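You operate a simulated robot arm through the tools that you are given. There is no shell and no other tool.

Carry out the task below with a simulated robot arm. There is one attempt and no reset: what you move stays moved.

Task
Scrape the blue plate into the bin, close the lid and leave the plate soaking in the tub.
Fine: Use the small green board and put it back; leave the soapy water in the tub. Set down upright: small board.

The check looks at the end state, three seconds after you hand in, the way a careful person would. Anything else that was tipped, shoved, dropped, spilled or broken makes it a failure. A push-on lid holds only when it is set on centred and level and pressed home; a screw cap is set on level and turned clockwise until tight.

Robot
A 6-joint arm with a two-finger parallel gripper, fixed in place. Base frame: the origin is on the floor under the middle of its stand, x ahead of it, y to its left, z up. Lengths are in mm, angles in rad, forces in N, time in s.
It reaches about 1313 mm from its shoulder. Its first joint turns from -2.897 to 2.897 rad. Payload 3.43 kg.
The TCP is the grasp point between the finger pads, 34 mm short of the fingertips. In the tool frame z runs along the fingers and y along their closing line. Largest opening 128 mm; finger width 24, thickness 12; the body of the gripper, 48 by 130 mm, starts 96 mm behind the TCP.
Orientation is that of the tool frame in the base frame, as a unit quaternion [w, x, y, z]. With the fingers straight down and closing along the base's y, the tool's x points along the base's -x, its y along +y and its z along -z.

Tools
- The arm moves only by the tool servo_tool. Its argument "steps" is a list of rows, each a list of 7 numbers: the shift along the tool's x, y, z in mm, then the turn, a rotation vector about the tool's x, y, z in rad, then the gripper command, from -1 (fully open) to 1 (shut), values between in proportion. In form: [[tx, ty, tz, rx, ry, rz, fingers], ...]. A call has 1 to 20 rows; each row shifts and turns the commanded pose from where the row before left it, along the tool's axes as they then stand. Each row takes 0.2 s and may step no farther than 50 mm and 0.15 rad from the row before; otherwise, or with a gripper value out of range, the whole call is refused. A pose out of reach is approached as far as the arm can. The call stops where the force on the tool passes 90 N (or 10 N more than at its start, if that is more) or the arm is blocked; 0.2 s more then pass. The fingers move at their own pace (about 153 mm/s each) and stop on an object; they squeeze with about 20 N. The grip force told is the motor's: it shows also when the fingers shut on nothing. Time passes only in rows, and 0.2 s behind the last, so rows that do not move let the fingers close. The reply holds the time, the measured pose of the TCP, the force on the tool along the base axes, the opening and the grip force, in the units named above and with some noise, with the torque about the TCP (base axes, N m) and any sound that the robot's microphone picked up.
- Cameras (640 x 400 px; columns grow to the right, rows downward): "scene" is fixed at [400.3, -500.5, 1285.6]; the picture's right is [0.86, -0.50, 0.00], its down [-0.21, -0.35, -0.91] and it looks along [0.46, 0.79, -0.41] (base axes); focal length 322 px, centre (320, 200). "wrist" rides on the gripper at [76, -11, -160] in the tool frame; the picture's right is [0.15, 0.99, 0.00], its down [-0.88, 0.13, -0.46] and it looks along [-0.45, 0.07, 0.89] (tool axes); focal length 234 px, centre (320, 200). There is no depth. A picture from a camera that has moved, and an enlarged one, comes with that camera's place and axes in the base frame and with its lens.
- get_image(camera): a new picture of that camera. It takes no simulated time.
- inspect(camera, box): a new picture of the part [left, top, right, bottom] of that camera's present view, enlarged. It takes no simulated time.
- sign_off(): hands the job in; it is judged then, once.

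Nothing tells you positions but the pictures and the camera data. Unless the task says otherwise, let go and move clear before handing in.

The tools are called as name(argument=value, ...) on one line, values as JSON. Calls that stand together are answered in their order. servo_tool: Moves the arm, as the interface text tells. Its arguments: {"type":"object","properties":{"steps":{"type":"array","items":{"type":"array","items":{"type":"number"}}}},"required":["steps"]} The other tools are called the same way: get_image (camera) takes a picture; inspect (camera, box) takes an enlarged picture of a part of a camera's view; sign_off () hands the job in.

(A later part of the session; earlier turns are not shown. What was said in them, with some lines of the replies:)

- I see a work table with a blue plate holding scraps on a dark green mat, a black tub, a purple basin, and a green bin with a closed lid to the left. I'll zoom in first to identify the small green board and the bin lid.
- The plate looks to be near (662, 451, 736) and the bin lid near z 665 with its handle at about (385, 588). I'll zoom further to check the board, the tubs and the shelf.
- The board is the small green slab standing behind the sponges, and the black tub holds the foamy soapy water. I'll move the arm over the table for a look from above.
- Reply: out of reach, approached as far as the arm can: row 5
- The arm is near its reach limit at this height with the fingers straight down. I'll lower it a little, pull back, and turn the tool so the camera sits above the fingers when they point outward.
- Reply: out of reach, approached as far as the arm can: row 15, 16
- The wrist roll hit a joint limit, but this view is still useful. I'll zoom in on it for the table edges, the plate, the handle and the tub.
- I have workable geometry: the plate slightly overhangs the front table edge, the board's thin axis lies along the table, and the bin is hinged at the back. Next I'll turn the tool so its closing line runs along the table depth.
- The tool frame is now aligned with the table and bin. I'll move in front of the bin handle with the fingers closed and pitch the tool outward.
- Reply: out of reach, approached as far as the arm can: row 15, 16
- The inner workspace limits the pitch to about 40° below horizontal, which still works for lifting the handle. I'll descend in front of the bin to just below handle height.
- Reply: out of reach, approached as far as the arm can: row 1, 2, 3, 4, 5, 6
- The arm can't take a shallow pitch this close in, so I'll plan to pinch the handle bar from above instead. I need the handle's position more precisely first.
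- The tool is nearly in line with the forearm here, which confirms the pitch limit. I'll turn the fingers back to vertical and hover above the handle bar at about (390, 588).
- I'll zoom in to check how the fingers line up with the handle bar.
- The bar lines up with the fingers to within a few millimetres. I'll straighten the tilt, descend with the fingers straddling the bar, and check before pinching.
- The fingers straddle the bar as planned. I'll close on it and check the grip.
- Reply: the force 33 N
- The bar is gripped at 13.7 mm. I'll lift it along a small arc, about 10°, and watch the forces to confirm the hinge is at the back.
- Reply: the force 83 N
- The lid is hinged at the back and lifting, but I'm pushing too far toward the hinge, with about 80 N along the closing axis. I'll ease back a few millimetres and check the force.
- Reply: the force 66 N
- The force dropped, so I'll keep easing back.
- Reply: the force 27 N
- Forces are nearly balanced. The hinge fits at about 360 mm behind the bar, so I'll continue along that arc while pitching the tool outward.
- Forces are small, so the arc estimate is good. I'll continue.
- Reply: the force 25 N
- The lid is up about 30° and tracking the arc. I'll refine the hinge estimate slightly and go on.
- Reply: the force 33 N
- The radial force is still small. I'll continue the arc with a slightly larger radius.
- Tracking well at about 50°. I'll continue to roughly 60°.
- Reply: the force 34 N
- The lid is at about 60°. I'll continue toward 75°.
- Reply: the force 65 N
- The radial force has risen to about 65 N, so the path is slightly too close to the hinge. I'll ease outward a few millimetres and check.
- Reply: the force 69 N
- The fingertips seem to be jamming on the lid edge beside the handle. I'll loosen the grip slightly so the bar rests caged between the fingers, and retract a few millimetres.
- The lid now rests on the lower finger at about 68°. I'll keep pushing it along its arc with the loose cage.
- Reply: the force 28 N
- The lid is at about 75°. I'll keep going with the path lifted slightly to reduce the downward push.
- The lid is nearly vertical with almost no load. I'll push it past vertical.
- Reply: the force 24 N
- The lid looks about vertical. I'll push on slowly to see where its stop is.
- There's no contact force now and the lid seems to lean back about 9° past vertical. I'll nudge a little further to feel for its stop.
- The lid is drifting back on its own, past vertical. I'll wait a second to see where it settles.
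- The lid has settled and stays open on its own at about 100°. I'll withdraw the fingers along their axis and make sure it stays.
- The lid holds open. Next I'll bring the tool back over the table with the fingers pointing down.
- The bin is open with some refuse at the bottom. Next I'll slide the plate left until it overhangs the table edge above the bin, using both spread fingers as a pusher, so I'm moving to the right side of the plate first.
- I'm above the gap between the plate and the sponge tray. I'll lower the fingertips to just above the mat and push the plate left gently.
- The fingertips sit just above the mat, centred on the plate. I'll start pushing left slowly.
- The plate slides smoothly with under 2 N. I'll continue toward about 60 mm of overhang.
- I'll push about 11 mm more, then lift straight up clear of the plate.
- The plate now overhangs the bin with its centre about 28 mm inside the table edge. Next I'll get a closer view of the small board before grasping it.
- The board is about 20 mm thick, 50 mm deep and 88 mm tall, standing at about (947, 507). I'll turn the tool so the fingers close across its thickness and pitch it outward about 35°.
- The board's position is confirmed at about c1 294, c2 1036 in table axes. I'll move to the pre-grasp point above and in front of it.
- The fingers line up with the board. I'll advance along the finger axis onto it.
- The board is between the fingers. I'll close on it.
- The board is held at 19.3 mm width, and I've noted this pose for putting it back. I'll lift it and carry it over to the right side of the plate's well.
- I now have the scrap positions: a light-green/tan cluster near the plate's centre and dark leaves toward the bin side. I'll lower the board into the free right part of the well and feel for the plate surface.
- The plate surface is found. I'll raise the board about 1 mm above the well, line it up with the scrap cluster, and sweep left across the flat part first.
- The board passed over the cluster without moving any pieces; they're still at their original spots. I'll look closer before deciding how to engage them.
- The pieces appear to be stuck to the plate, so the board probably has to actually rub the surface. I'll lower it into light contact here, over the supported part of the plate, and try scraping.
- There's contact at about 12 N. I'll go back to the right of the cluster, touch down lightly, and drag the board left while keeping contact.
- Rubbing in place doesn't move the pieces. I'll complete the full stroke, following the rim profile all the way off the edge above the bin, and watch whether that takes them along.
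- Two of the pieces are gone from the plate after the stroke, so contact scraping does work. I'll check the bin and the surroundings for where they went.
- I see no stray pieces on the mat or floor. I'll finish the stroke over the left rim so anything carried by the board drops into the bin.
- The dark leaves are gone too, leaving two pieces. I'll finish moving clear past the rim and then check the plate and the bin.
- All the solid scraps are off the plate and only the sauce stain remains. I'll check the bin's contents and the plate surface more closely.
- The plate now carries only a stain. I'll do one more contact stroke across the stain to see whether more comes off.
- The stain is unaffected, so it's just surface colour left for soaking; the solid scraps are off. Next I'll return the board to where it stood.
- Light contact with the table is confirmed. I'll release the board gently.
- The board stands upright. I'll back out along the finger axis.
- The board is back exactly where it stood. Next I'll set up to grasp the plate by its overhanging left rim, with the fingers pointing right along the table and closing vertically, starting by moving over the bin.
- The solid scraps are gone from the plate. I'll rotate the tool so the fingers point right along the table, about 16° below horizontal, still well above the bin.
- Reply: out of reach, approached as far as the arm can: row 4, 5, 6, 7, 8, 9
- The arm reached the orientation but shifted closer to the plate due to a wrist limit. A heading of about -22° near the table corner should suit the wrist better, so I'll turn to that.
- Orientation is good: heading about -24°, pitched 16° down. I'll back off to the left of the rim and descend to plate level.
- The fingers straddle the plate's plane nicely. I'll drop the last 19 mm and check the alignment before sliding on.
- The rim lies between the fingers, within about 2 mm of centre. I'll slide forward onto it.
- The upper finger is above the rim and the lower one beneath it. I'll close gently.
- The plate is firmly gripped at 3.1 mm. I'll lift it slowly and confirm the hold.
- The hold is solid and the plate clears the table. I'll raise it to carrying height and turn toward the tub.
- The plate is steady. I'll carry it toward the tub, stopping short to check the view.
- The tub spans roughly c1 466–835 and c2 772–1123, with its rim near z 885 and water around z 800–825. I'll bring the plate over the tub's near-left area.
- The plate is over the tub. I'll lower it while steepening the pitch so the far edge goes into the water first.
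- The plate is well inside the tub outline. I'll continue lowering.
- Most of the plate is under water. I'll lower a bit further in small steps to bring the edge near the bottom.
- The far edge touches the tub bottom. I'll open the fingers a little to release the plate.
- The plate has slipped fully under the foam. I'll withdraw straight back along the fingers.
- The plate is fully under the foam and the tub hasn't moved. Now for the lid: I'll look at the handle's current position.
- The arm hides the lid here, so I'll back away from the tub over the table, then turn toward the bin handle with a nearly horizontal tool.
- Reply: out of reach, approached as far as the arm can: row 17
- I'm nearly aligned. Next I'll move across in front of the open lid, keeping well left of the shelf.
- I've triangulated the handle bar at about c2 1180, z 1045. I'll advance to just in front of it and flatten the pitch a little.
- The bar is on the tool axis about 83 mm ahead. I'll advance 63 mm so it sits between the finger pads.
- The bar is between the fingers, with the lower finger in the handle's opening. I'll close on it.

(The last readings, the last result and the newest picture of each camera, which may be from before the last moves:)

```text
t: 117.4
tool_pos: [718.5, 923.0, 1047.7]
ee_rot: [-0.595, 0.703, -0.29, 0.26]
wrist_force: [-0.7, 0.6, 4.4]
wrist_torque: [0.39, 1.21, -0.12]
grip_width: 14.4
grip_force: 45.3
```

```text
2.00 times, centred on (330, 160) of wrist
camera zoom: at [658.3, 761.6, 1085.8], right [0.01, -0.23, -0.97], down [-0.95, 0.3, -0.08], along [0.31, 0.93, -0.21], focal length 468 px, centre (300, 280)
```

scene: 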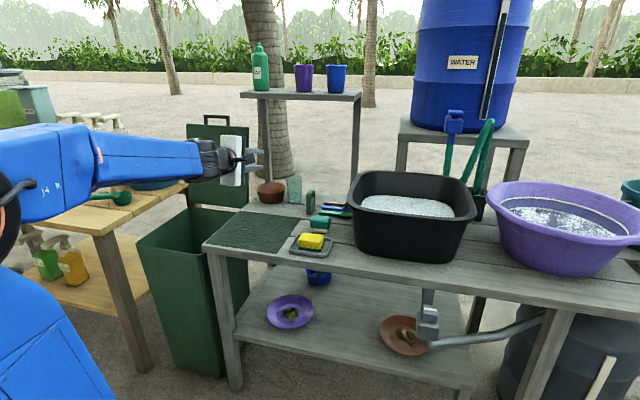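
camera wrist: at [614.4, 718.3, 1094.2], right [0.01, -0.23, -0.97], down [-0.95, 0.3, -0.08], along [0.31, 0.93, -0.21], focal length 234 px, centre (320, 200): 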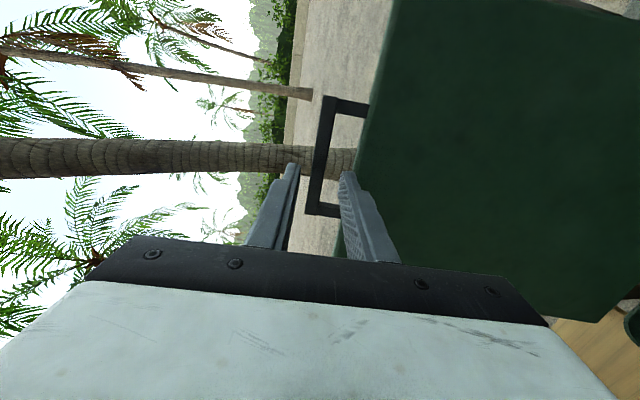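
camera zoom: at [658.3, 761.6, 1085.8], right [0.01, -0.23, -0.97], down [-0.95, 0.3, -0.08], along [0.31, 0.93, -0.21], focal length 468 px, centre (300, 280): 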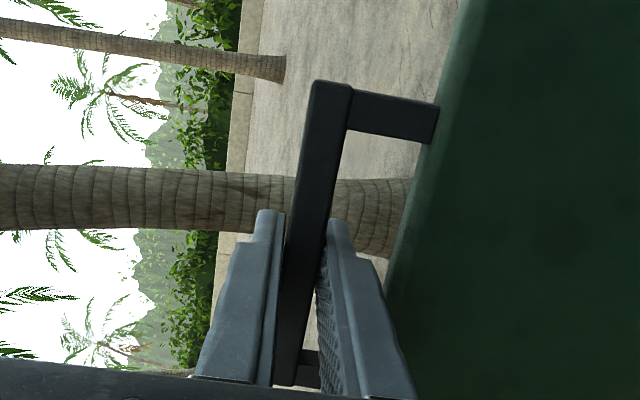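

The bar is pinched. I'll start pulling the lid back along its arc and check the forces often.

servo_tool(steps=[[0, -0.9, -17.7, -0.0262, 0, 0, 1], [0, -0.8, -17.7, -0.0262, 0, 0, 1], [0, 1.6, -17.6, -0.0262, 0, 0, 1], [0, 1.7, -17.5, -0.0262, 0, 0, 1]])

inspect(camera="scene", box=[130, 90, 270, 230])

inspect(camera="wrist", box=[220, 60, 440, 260])

```text
t: 118.4
tool_pos: [667.9, 874.1, 1057.2]
ee_rot: [-0.557, 0.734, -0.302, 0.245]
wrist_force: [6.0, -4.0, -11.1]
wrist_torque: [1.01, 0.39, -0.27]
grip_width: 16.6
grip_force: 45.0
```

```text
2.86 times, centred on (200, 160) of scene
camera zoom: at [400.3, -500.5, 1285.6], right [0.86, -0.5, 0.0], down [-0.21, -0.35, -0.91], along [0.46, 0.79, -0.41], focal length 921 px, centre (663, 314)
```

zoom: 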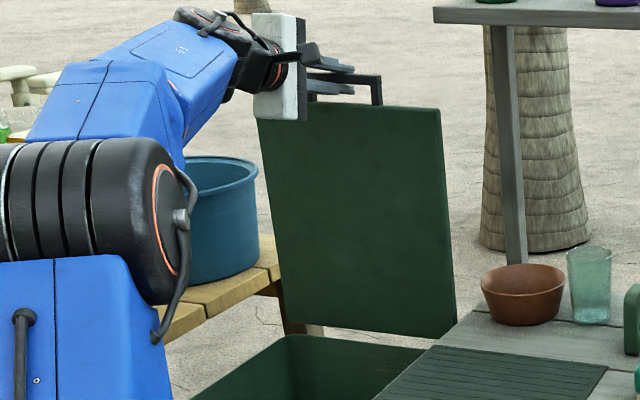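

```text
2.00 times, centred on (330, 160) of wrist
camera zoom: at [612.4, 716.6, 1111.9], right [-0.07, -0.3, -0.95], down [-0.95, 0.3, -0.03], along [0.29, 0.9, -0.31], focal length 468 px, centre (300, 280)
```

zoom: 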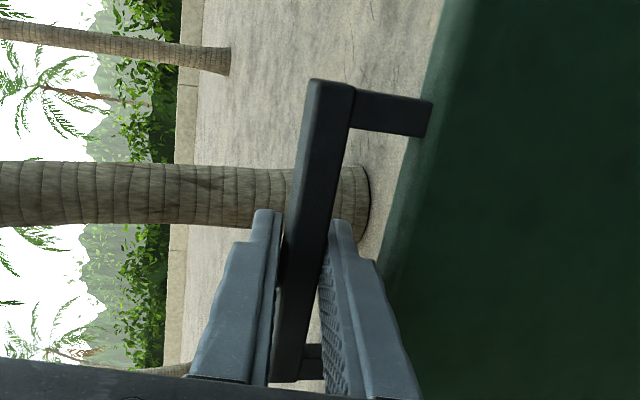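

The lid follows with small forces. I'll continue through vertical.

servo_tool(steps=[[0, 4.2, -17.0, -0.0349, 0, 0, 1], [0, 4.2, -17.0, -0.0349, 0, 0, 1], [0, 6.5, -16.1, -0.0349, 0, 0, 1], [0, 6.5, -16.1, -0.0349, 0, 0, 1]])

```text
t: 119.4
tool_pos: [620.7, 827.5, 1056.3]
ee_rot: [-0.503, 0.771, -0.32, 0.224]
wrist_force: [17.9, -12.5, -30.5]
wrist_torque: [0.79, 0.55, -0.48]
grip_width: 19.0
grip_force: 44.7
```

servo_tool(steps=[[1, 10.4, -14.2, -0.0349, 0, 0, 1], [0.3, 9, -14.8, -0.0349, 0, 0, 1], [0, 11.3, -13.1, -0.0349, 0, 0, 1], [0, 11.3, -13.1, -0.0349, 0, 0, 1]])

inspect(camera="wrist", box=[220, 60, 440, 260])

```text
t: 120.4
tool_pos: [571.1, 779.7, 1044.3]
ee_rot: [-0.448, 0.805, -0.334, 0.2]
wrist_force: [16.9, -1.4, -36.0]
wrist_torque: [0.43, 0.71, -0.73]
grip_width: 19.3
grip_force: 44.7
```

```text
2.00 times, centred on (330, 160) of wrist
camera zoom: at [529.4, 637.1, 1137.9], right [-0.25, -0.48, -0.84], down [-0.94, 0.31, 0.1], along [0.22, 0.82, -0.53], focal length 468 px, centre (300, 280)
```

zoom: 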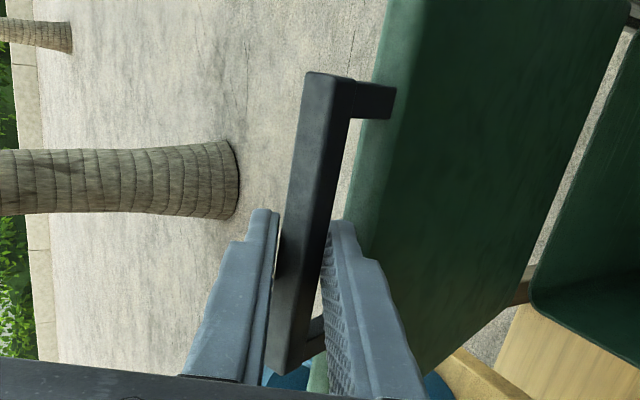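

servo_tool(steps=[[0.5, 14.4, -9.5, -0.0349, 0, 0, 1], [0, 13, -11.2, -0.0349, 0, 0, 1], [0, 14.7, -8.8, -0.0349, 0, 0, 1], [0, 14.7, -8.8, -0.0349, 0, 0, 1]])

inspect(camera="scene", box=[80, 90, 280, 250])

```text
t: 121.4
tool_pos: [525.7, 734.5, 1022.4]
ee_rot: [-0.393, 0.834, -0.346, 0.176]
wrist_force: [4.0, 0.4, -9.1]
wrist_torque: [0.78, 1.07, -0.17]
grip_width: 18.2
grip_force: 45.0
```

```text
2.50 times, centred on (180, 170) of scene
camera zoom: at [400.3, -500.5, 1285.6], right [0.86, -0.5, 0.0], down [-0.21, -0.35, -0.91], along [0.46, 0.79, -0.41], focal length 806 px, centre (670, 275)
```

zoom: 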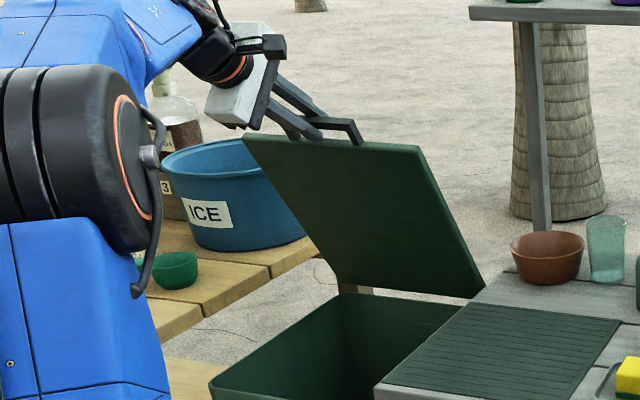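

servo_tool(steps=[[0, 15.9, -6.3, -0.0349, 0, 0, 1], [0, 15.9, -6.3, -0.0349, 0, 0, 1], [0, 16.7, -3.7, -0.0349, 0, 0, 1], [0, 16.7, -3.7, -0.0349, 0, 0, 1]])

```text
t: 122.4
tool_pos: [483.7, 692.2, 987.1]
ee_rot: [-0.332, 0.859, -0.358, 0.152]
wrist_force: [-1.8, 5.8, -7.3]
wrist_torque: [0.47, 1.09, -0.48]
grip_width: 14.5
grip_force: 45.1
```

servo_tool(steps=[[0, 16.8, -0.9, -0.0436, 0, 0, 1], [0, 16.8, -0.9, -0.0436, 0, 0, 1], [0, 16.7, 2.2, -0.0436, 0, 0, 1], [0, 16.7, 2.2, -0.0436, 0, 0, 1]])

```text
t: 123.4
tool_pos: [448.6, 655.8, 939.0]
ee_rot: [-0.258, 0.884, -0.37, 0.12]
wrist_force: [-0.7, 3.5, -1.3]
wrist_torque: [0.97, 0.02, -0.82]
grip_width: 16.5
grip_force: 45.3
```

servo_tool(steps=[[0, 16.1, 5.2, -0.0436, 0, 0, 1], [0, 16, 5.2, -0.0436, 0, 0, 1], [0, 14.9, 8.1, -0.0436, 0, 0, 1], [0, 14.9, 8.1, -0.0436, 0, 0, 1]])

inspect(camera="scene", box=[80, 110, 280, 270])

```text
t: 124.4
tool_pos: [419.4, 627.1, 886.8]
ee_rot: [-0.18, 0.904, -0.378, 0.087]
wrist_force: [-12.1, 14.5, -1.4]
wrist_torque: [-0.1, -0.65, 1.03]
grip_width: 19.2
grip_force: 44.7
```

```text
2.50 times, centred on (180, 190) of scene
camera zoom: at [400.3, -500.5, 1285.6], right [0.86, -0.5, 0.0], down [-0.21, -0.35, -0.91], along [0.46, 0.79, -0.41], focal length 806 px, centre (670, 225)
```

zoom: 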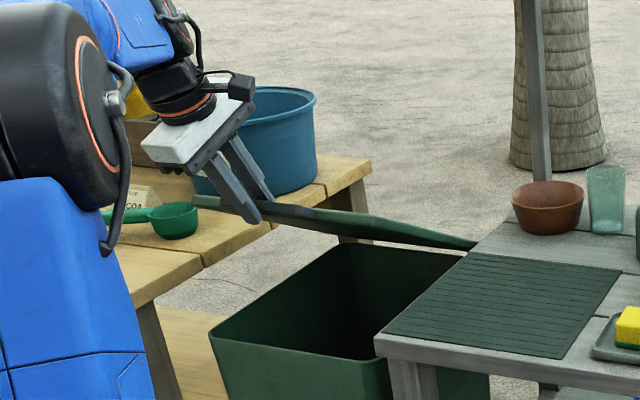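

servo_tool(steps=[[-0.8, 13.2, 10.7, -0.0436, 0, 0, 1], [0, 13.2, 10.7, -0.0436, 0, 0, 1], [0, 11.2, 13, -0.0436, 0, 0, 1], [0, 11.2, 13, -0.0436, 0, 0, 1]])

```text
t: 125.4
tool_pos: [398.9, 603.9, 827.0]
ee_rot: [-0.1, 0.916, -0.385, 0.053]
wrist_force: [7.9, 26.0, -9.7]
wrist_torque: [-0.08, -0.59, 1.04]
grip_width: 19.0
grip_force: 44.3
```

servo_tool(steps=[[-0.7, 7.2, 16.3, -0.0436, 0, 0, 1], [0, 7.2, 16.3, -0.0436, 0, 0, 1], [0, 6, 16.3, -0.0436, 0, 0, 1], [0, 6, 16.3, -0.0436, 0, 0, 1]])

inspect(camera="scene", box=[80, 130, 280, 290])

```text
t: 126.4
tool_pos: [388.7, 593.5, 758.5]
ee_rot: [-0.02, 0.921, -0.388, 0.021]
wrist_force: [-6.6, 7.8, -2.0]
wrist_torque: [-0.95, -0.48, 1.03]
grip_width: 16.5
grip_force: 45.5
```

```text
2.50 times, centred on (180, 210) of scene
camera zoom: at [400.3, -500.5, 1285.6], right [0.86, -0.5, 0.0], down [-0.21, -0.35, -0.91], along [0.46, 0.79, -0.41], focal length 806 px, centre (670, 175)
```

zoom: 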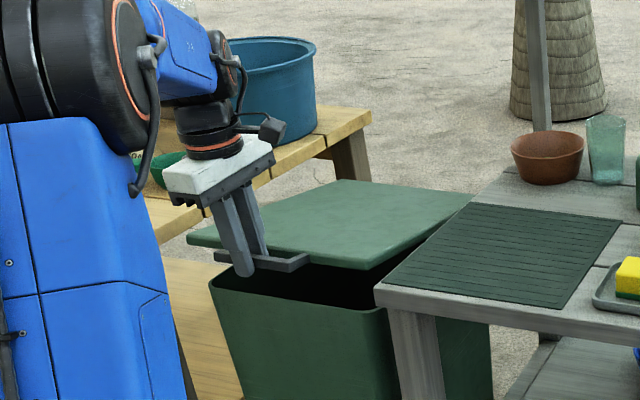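

Nearly closed. I'll bring it down the last few centimetres gently.

servo_tool(steps=[[0, 3.5, 17.3, -0.0262, 0, 0, 1], [0, 3.4, 17.3, -0.0262, 0, 0, 1], [0, 1.2, 12, 0, 0, 0, 1], [0, 1, 12, 0, 0, 0, 1], [0, 0.6, 8, 0, 0, 0, 1]])

inspect(camera="scene", box=[80, 130, 280, 290])

```text
t: 127.6
tool_pos: [383.9, 588.5, 690.8]
ee_rot: [0.002, 0.921, -0.389, 0.011]
wrist_force: [15.9, 53.5, -3.8]
wrist_torque: [0.58, 0.0, 1.17]
grip_width: 14.1
grip_force: 44.6
```

```text
2.50 times, centred on (180, 210) of scene
camera zoom: at [400.3, -500.5, 1285.6], right [0.86, -0.5, 0.0], down [-0.21, -0.35, -0.91], along [0.46, 0.79, -0.41], focal length 806 px, centre (670, 175)
```

zoom: 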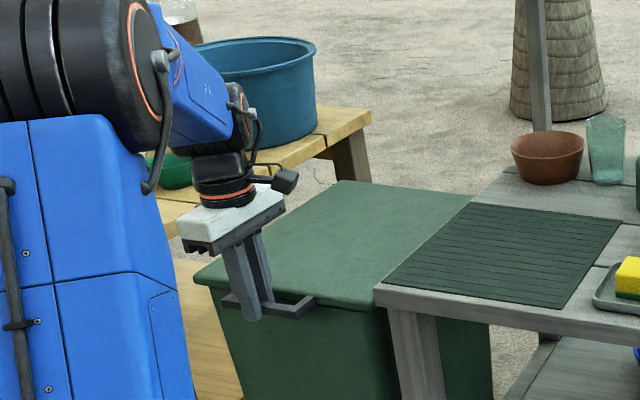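

servo_tool(steps=[[-1, -2.5, 0, 0, 0, 0, 1], [0, 0, 3, 0, 0, 0, 1], [0, 0, 0, 0, 0, 0, 1]])

```text
t: 128.4
tool_pos: [383.4, 589.3, 688.0]
ee_rot: [0.005, 0.922, -0.388, 0.011]
wrist_force: [6.6, 39.4, -1.5]
wrist_torque: [0.56, -0.48, 1.13]
grip_width: 13.6
grip_force: 44.9
```

servo_tool(steps=[[-1.3, -1.7, 0, 0, 0, 0, 1], [0, 0, 2.5, 0, 0, 0, 1], [0, 0, 0, 0, 0, 0, 1]])

inspect(camera="scene", box=[120, 190, 260, 290])

```text
t: 129.2
tool_pos: [384.3, 589.2, 686.4]
ee_rot: [0.003, 0.921, -0.389, 0.011]
wrist_force: [8.1, -2.6, 30.5]
wrist_torque: [-0.21, -0.8, 1.1]
grip_width: 13.8
grip_force: 44.9
```

```text
4.00 times, centred on (190, 240) of scene
camera zoom: at [400.3, -500.5, 1285.6], right [0.86, -0.5, 0.0], down [-0.21, -0.35, -0.91], along [0.46, 0.79, -0.41], focal length 1290 px, centre (840, 40)
```

zoom: 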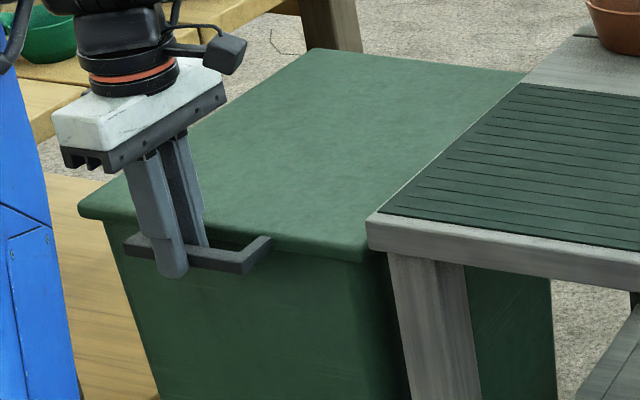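

The lid is seated: the tool feels 30 N upward as it meets the bin rim. I'll release the handle and lift straight out.

servo_tool(steps=[[0, 0, -1, 0, 0, 0, 1], [0, 0, 0, 0, 0, 0, 0.6], [0, 0, 0, 0, 0, 0, 0.5], [0, 0, -10, 0, 0, 0, 0.5], [0, 0, -20, 0, 0, 0, 0.5], [0, 0, -30, 0, 0, 0, 0.5], [0, 0, -40, 0, 0, 0, 0.5]])

get_image(camera="wrist")

inspect(camera="scene", box=[120, 180, 260, 280])

```text
t: 130.8
tool_pos: [382.9, 592.3, 787.7]
ee_rot: [0.005, 0.921, -0.389, 0.01]
wrist_force: [0.7, -0.2, -0.3]
wrist_torque: [-0.05, 0.0, 0.01]
grip_width: 31.9
grip_force: 0.1
```

```text
taken
camera wrist: at [441.2, 549.4, 949.1], right [-0.61, -0.8, 0.0], down [-0.71, 0.55, 0.44], along [-0.35, 0.26, -0.9], focal length 234 px, centre (320, 200)
```

wrist: 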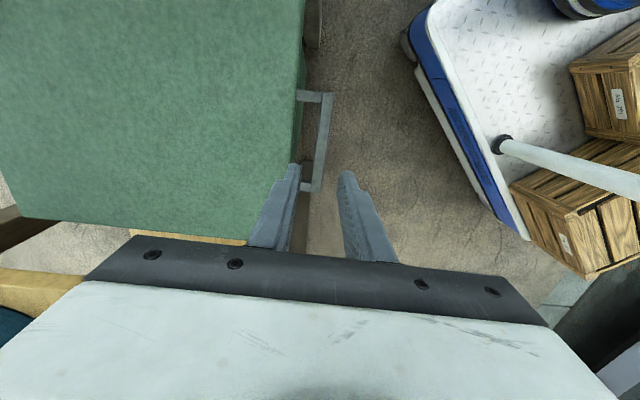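

```text
4.00 times, centred on (190, 230) of scene
camera zoom: at [400.3, -500.5, 1285.6], right [0.86, -0.5, 0.0], down [-0.21, -0.35, -0.91], along [0.46, 0.79, -0.41], focal length 1290 px, centre (840, 80)
```

zoom: 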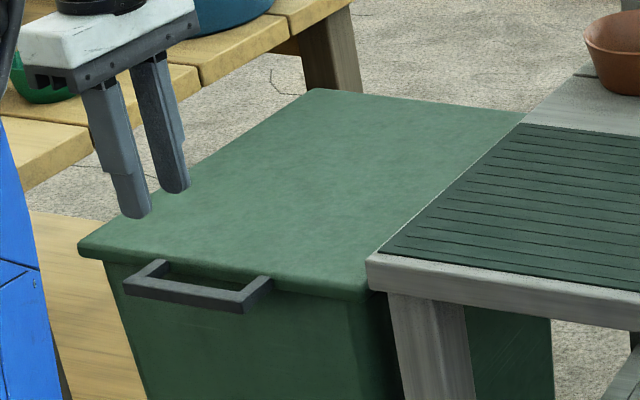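

The lid is closed and the bin sits exactly where it was at the start. I'll raise the arm clear and do a final check of everything.

servo_tool(steps=[[0, 0, -45, 0, 0, 0, 0], [0, 0, -45, 0, 0, 0, 0], [0, 0, -45, 0, 0, 0, 0], [0, 0, -45, 0, 0, 0, 0]])

get_image(camera="scene")

inspect(camera="scene", box=[330, 150, 490, 270])

inspect(camera="scene", box=[190, 160, 350, 270])

```text
t: 131.8
tool_pos: [377.9, 593.8, 966.3]
ee_rot: [0.004, 0.921, -0.389, 0.011]
wrist_force: [-0.2, -0.7, -0.9]
wrist_torque: [-0.05, -0.01, -0.03]
grip_width: 63.9
grip_force: 0.1
```

```text
taken
```

scene: 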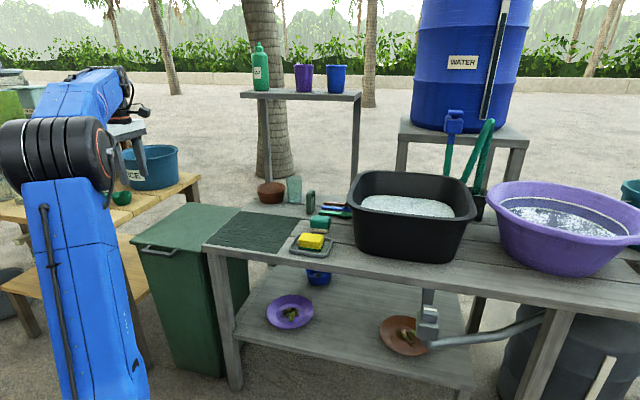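

```text
3.33 times, centred on (410, 210) of scene
camera zoom: at [400.3, -500.5, 1285.6], right [0.86, -0.5, 0.0], down [-0.21, -0.35, -0.91], along [0.46, 0.79, -0.41], focal length 1075 px, centre (20, 167)
```

zoom: 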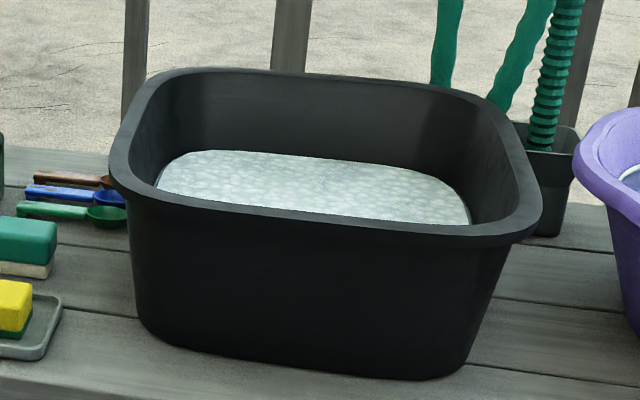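

```text
3.64 times, centred on (270, 215) of scene
camera zoom: at [400.3, -500.5, 1285.6], right [0.86, -0.5, 0.0], down [-0.21, -0.35, -0.91], along [0.46, 0.79, -0.41], focal length 1173 px, centre (502, 146)
```

zoom: 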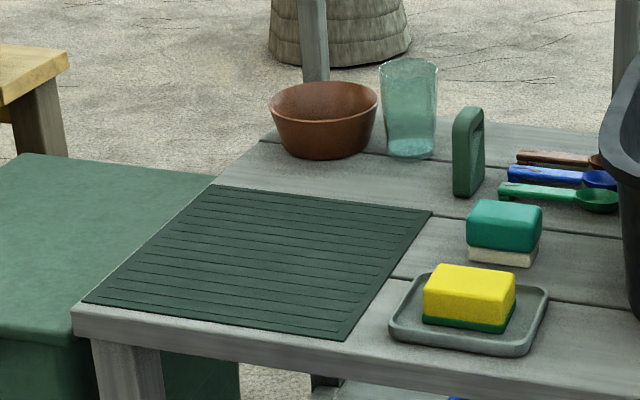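

The board, mat, sponges, spoons, glass and tub all look unmoved. One last look at the floor around the bin and under the table for any dropped scraps.

inspect(camera="scene", box=[120, 220, 280, 400])

get_image(camera="wrist")

inspect(camera="scene", box=[230, 30, 390, 130])

```text
2.22 times, centred on (200, 310) of scene
camera zoom: at [400.3, -500.5, 1285.6], right [0.86, -0.5, 0.0], down [-0.21, -0.35, -0.91], along [0.46, 0.79, -0.41], focal length 717 px, centre (587, -44)
```

zoom: 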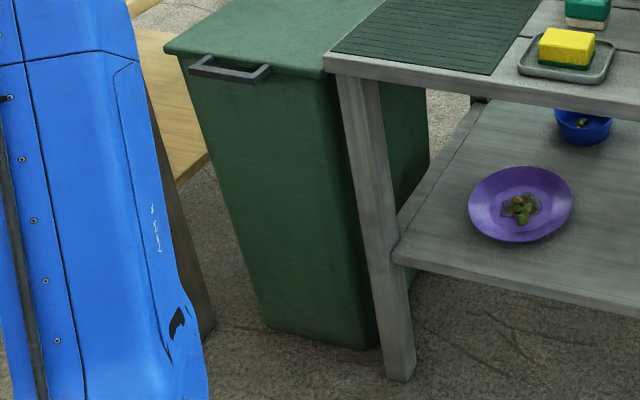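

```text
taken
camera wrist: at [437.1, 551.3, 1127.6], right [-0.61, -0.79, 0.0], down [-0.71, 0.55, 0.44], along [-0.35, 0.26, -0.9], focal length 234 px, centre (320, 200)
```

wrist: 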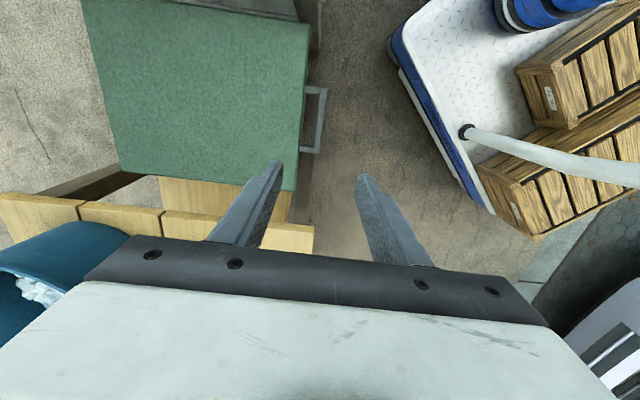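

```text
4.00 times, centred on (310, 80) of scene
camera zoom: at [400.3, -500.5, 1285.6], right [0.86, -0.5, 0.0], down [-0.21, -0.35, -0.91], along [0.46, 0.79, -0.41], focal length 1290 px, centre (360, 680)
```

zoom: 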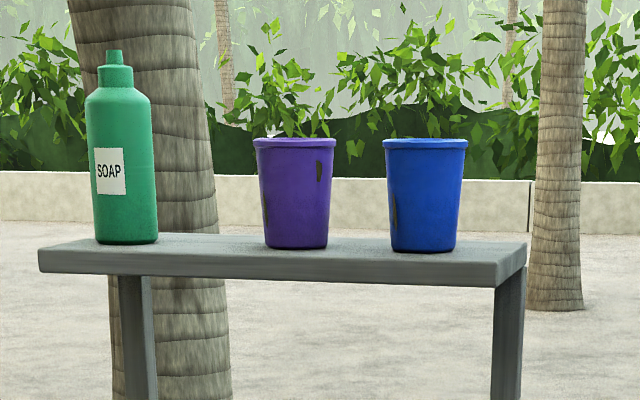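

Everything checks out: the solid scraps are off the plate with none on the table or floor, and the lid is shut. The plate is under the soapy water in the black tub, the small board stands upright in its place, and nothing else has moved. The gripper is empty and clear, so I'm handing in.

sign_off()

```text
The job is handed in.
```

I scraped the blue plate, closed the bin lid and left the plate soaking in the black tub of soapy water. I've handed the job in, but I don't have the check's verdict.

- **Scraps:** I pushed the plate partly over the bin and swept the small green board across it. All the solid scraps came off, and I saw none on the table or floor. I couldn't pick them out among the rubbish in the bin, so I can't be sure they landed there. A sauce stain stayed on the plate, and a second pass with the board didn't shift it.
- **Bin lid:** I lowered the lid by its handle until it rested on the rim. The bin is where it started.
- **Plate:** I lowered it until the edge touched the tub bottom, then let go. It slid under the foam, which hides it, so I can't see how it is lying.
- **Small board:** It stands upright where it was.
- **Tub and the rest:** The water looks unchanged, and the tub and everything else I checked look unmoved.
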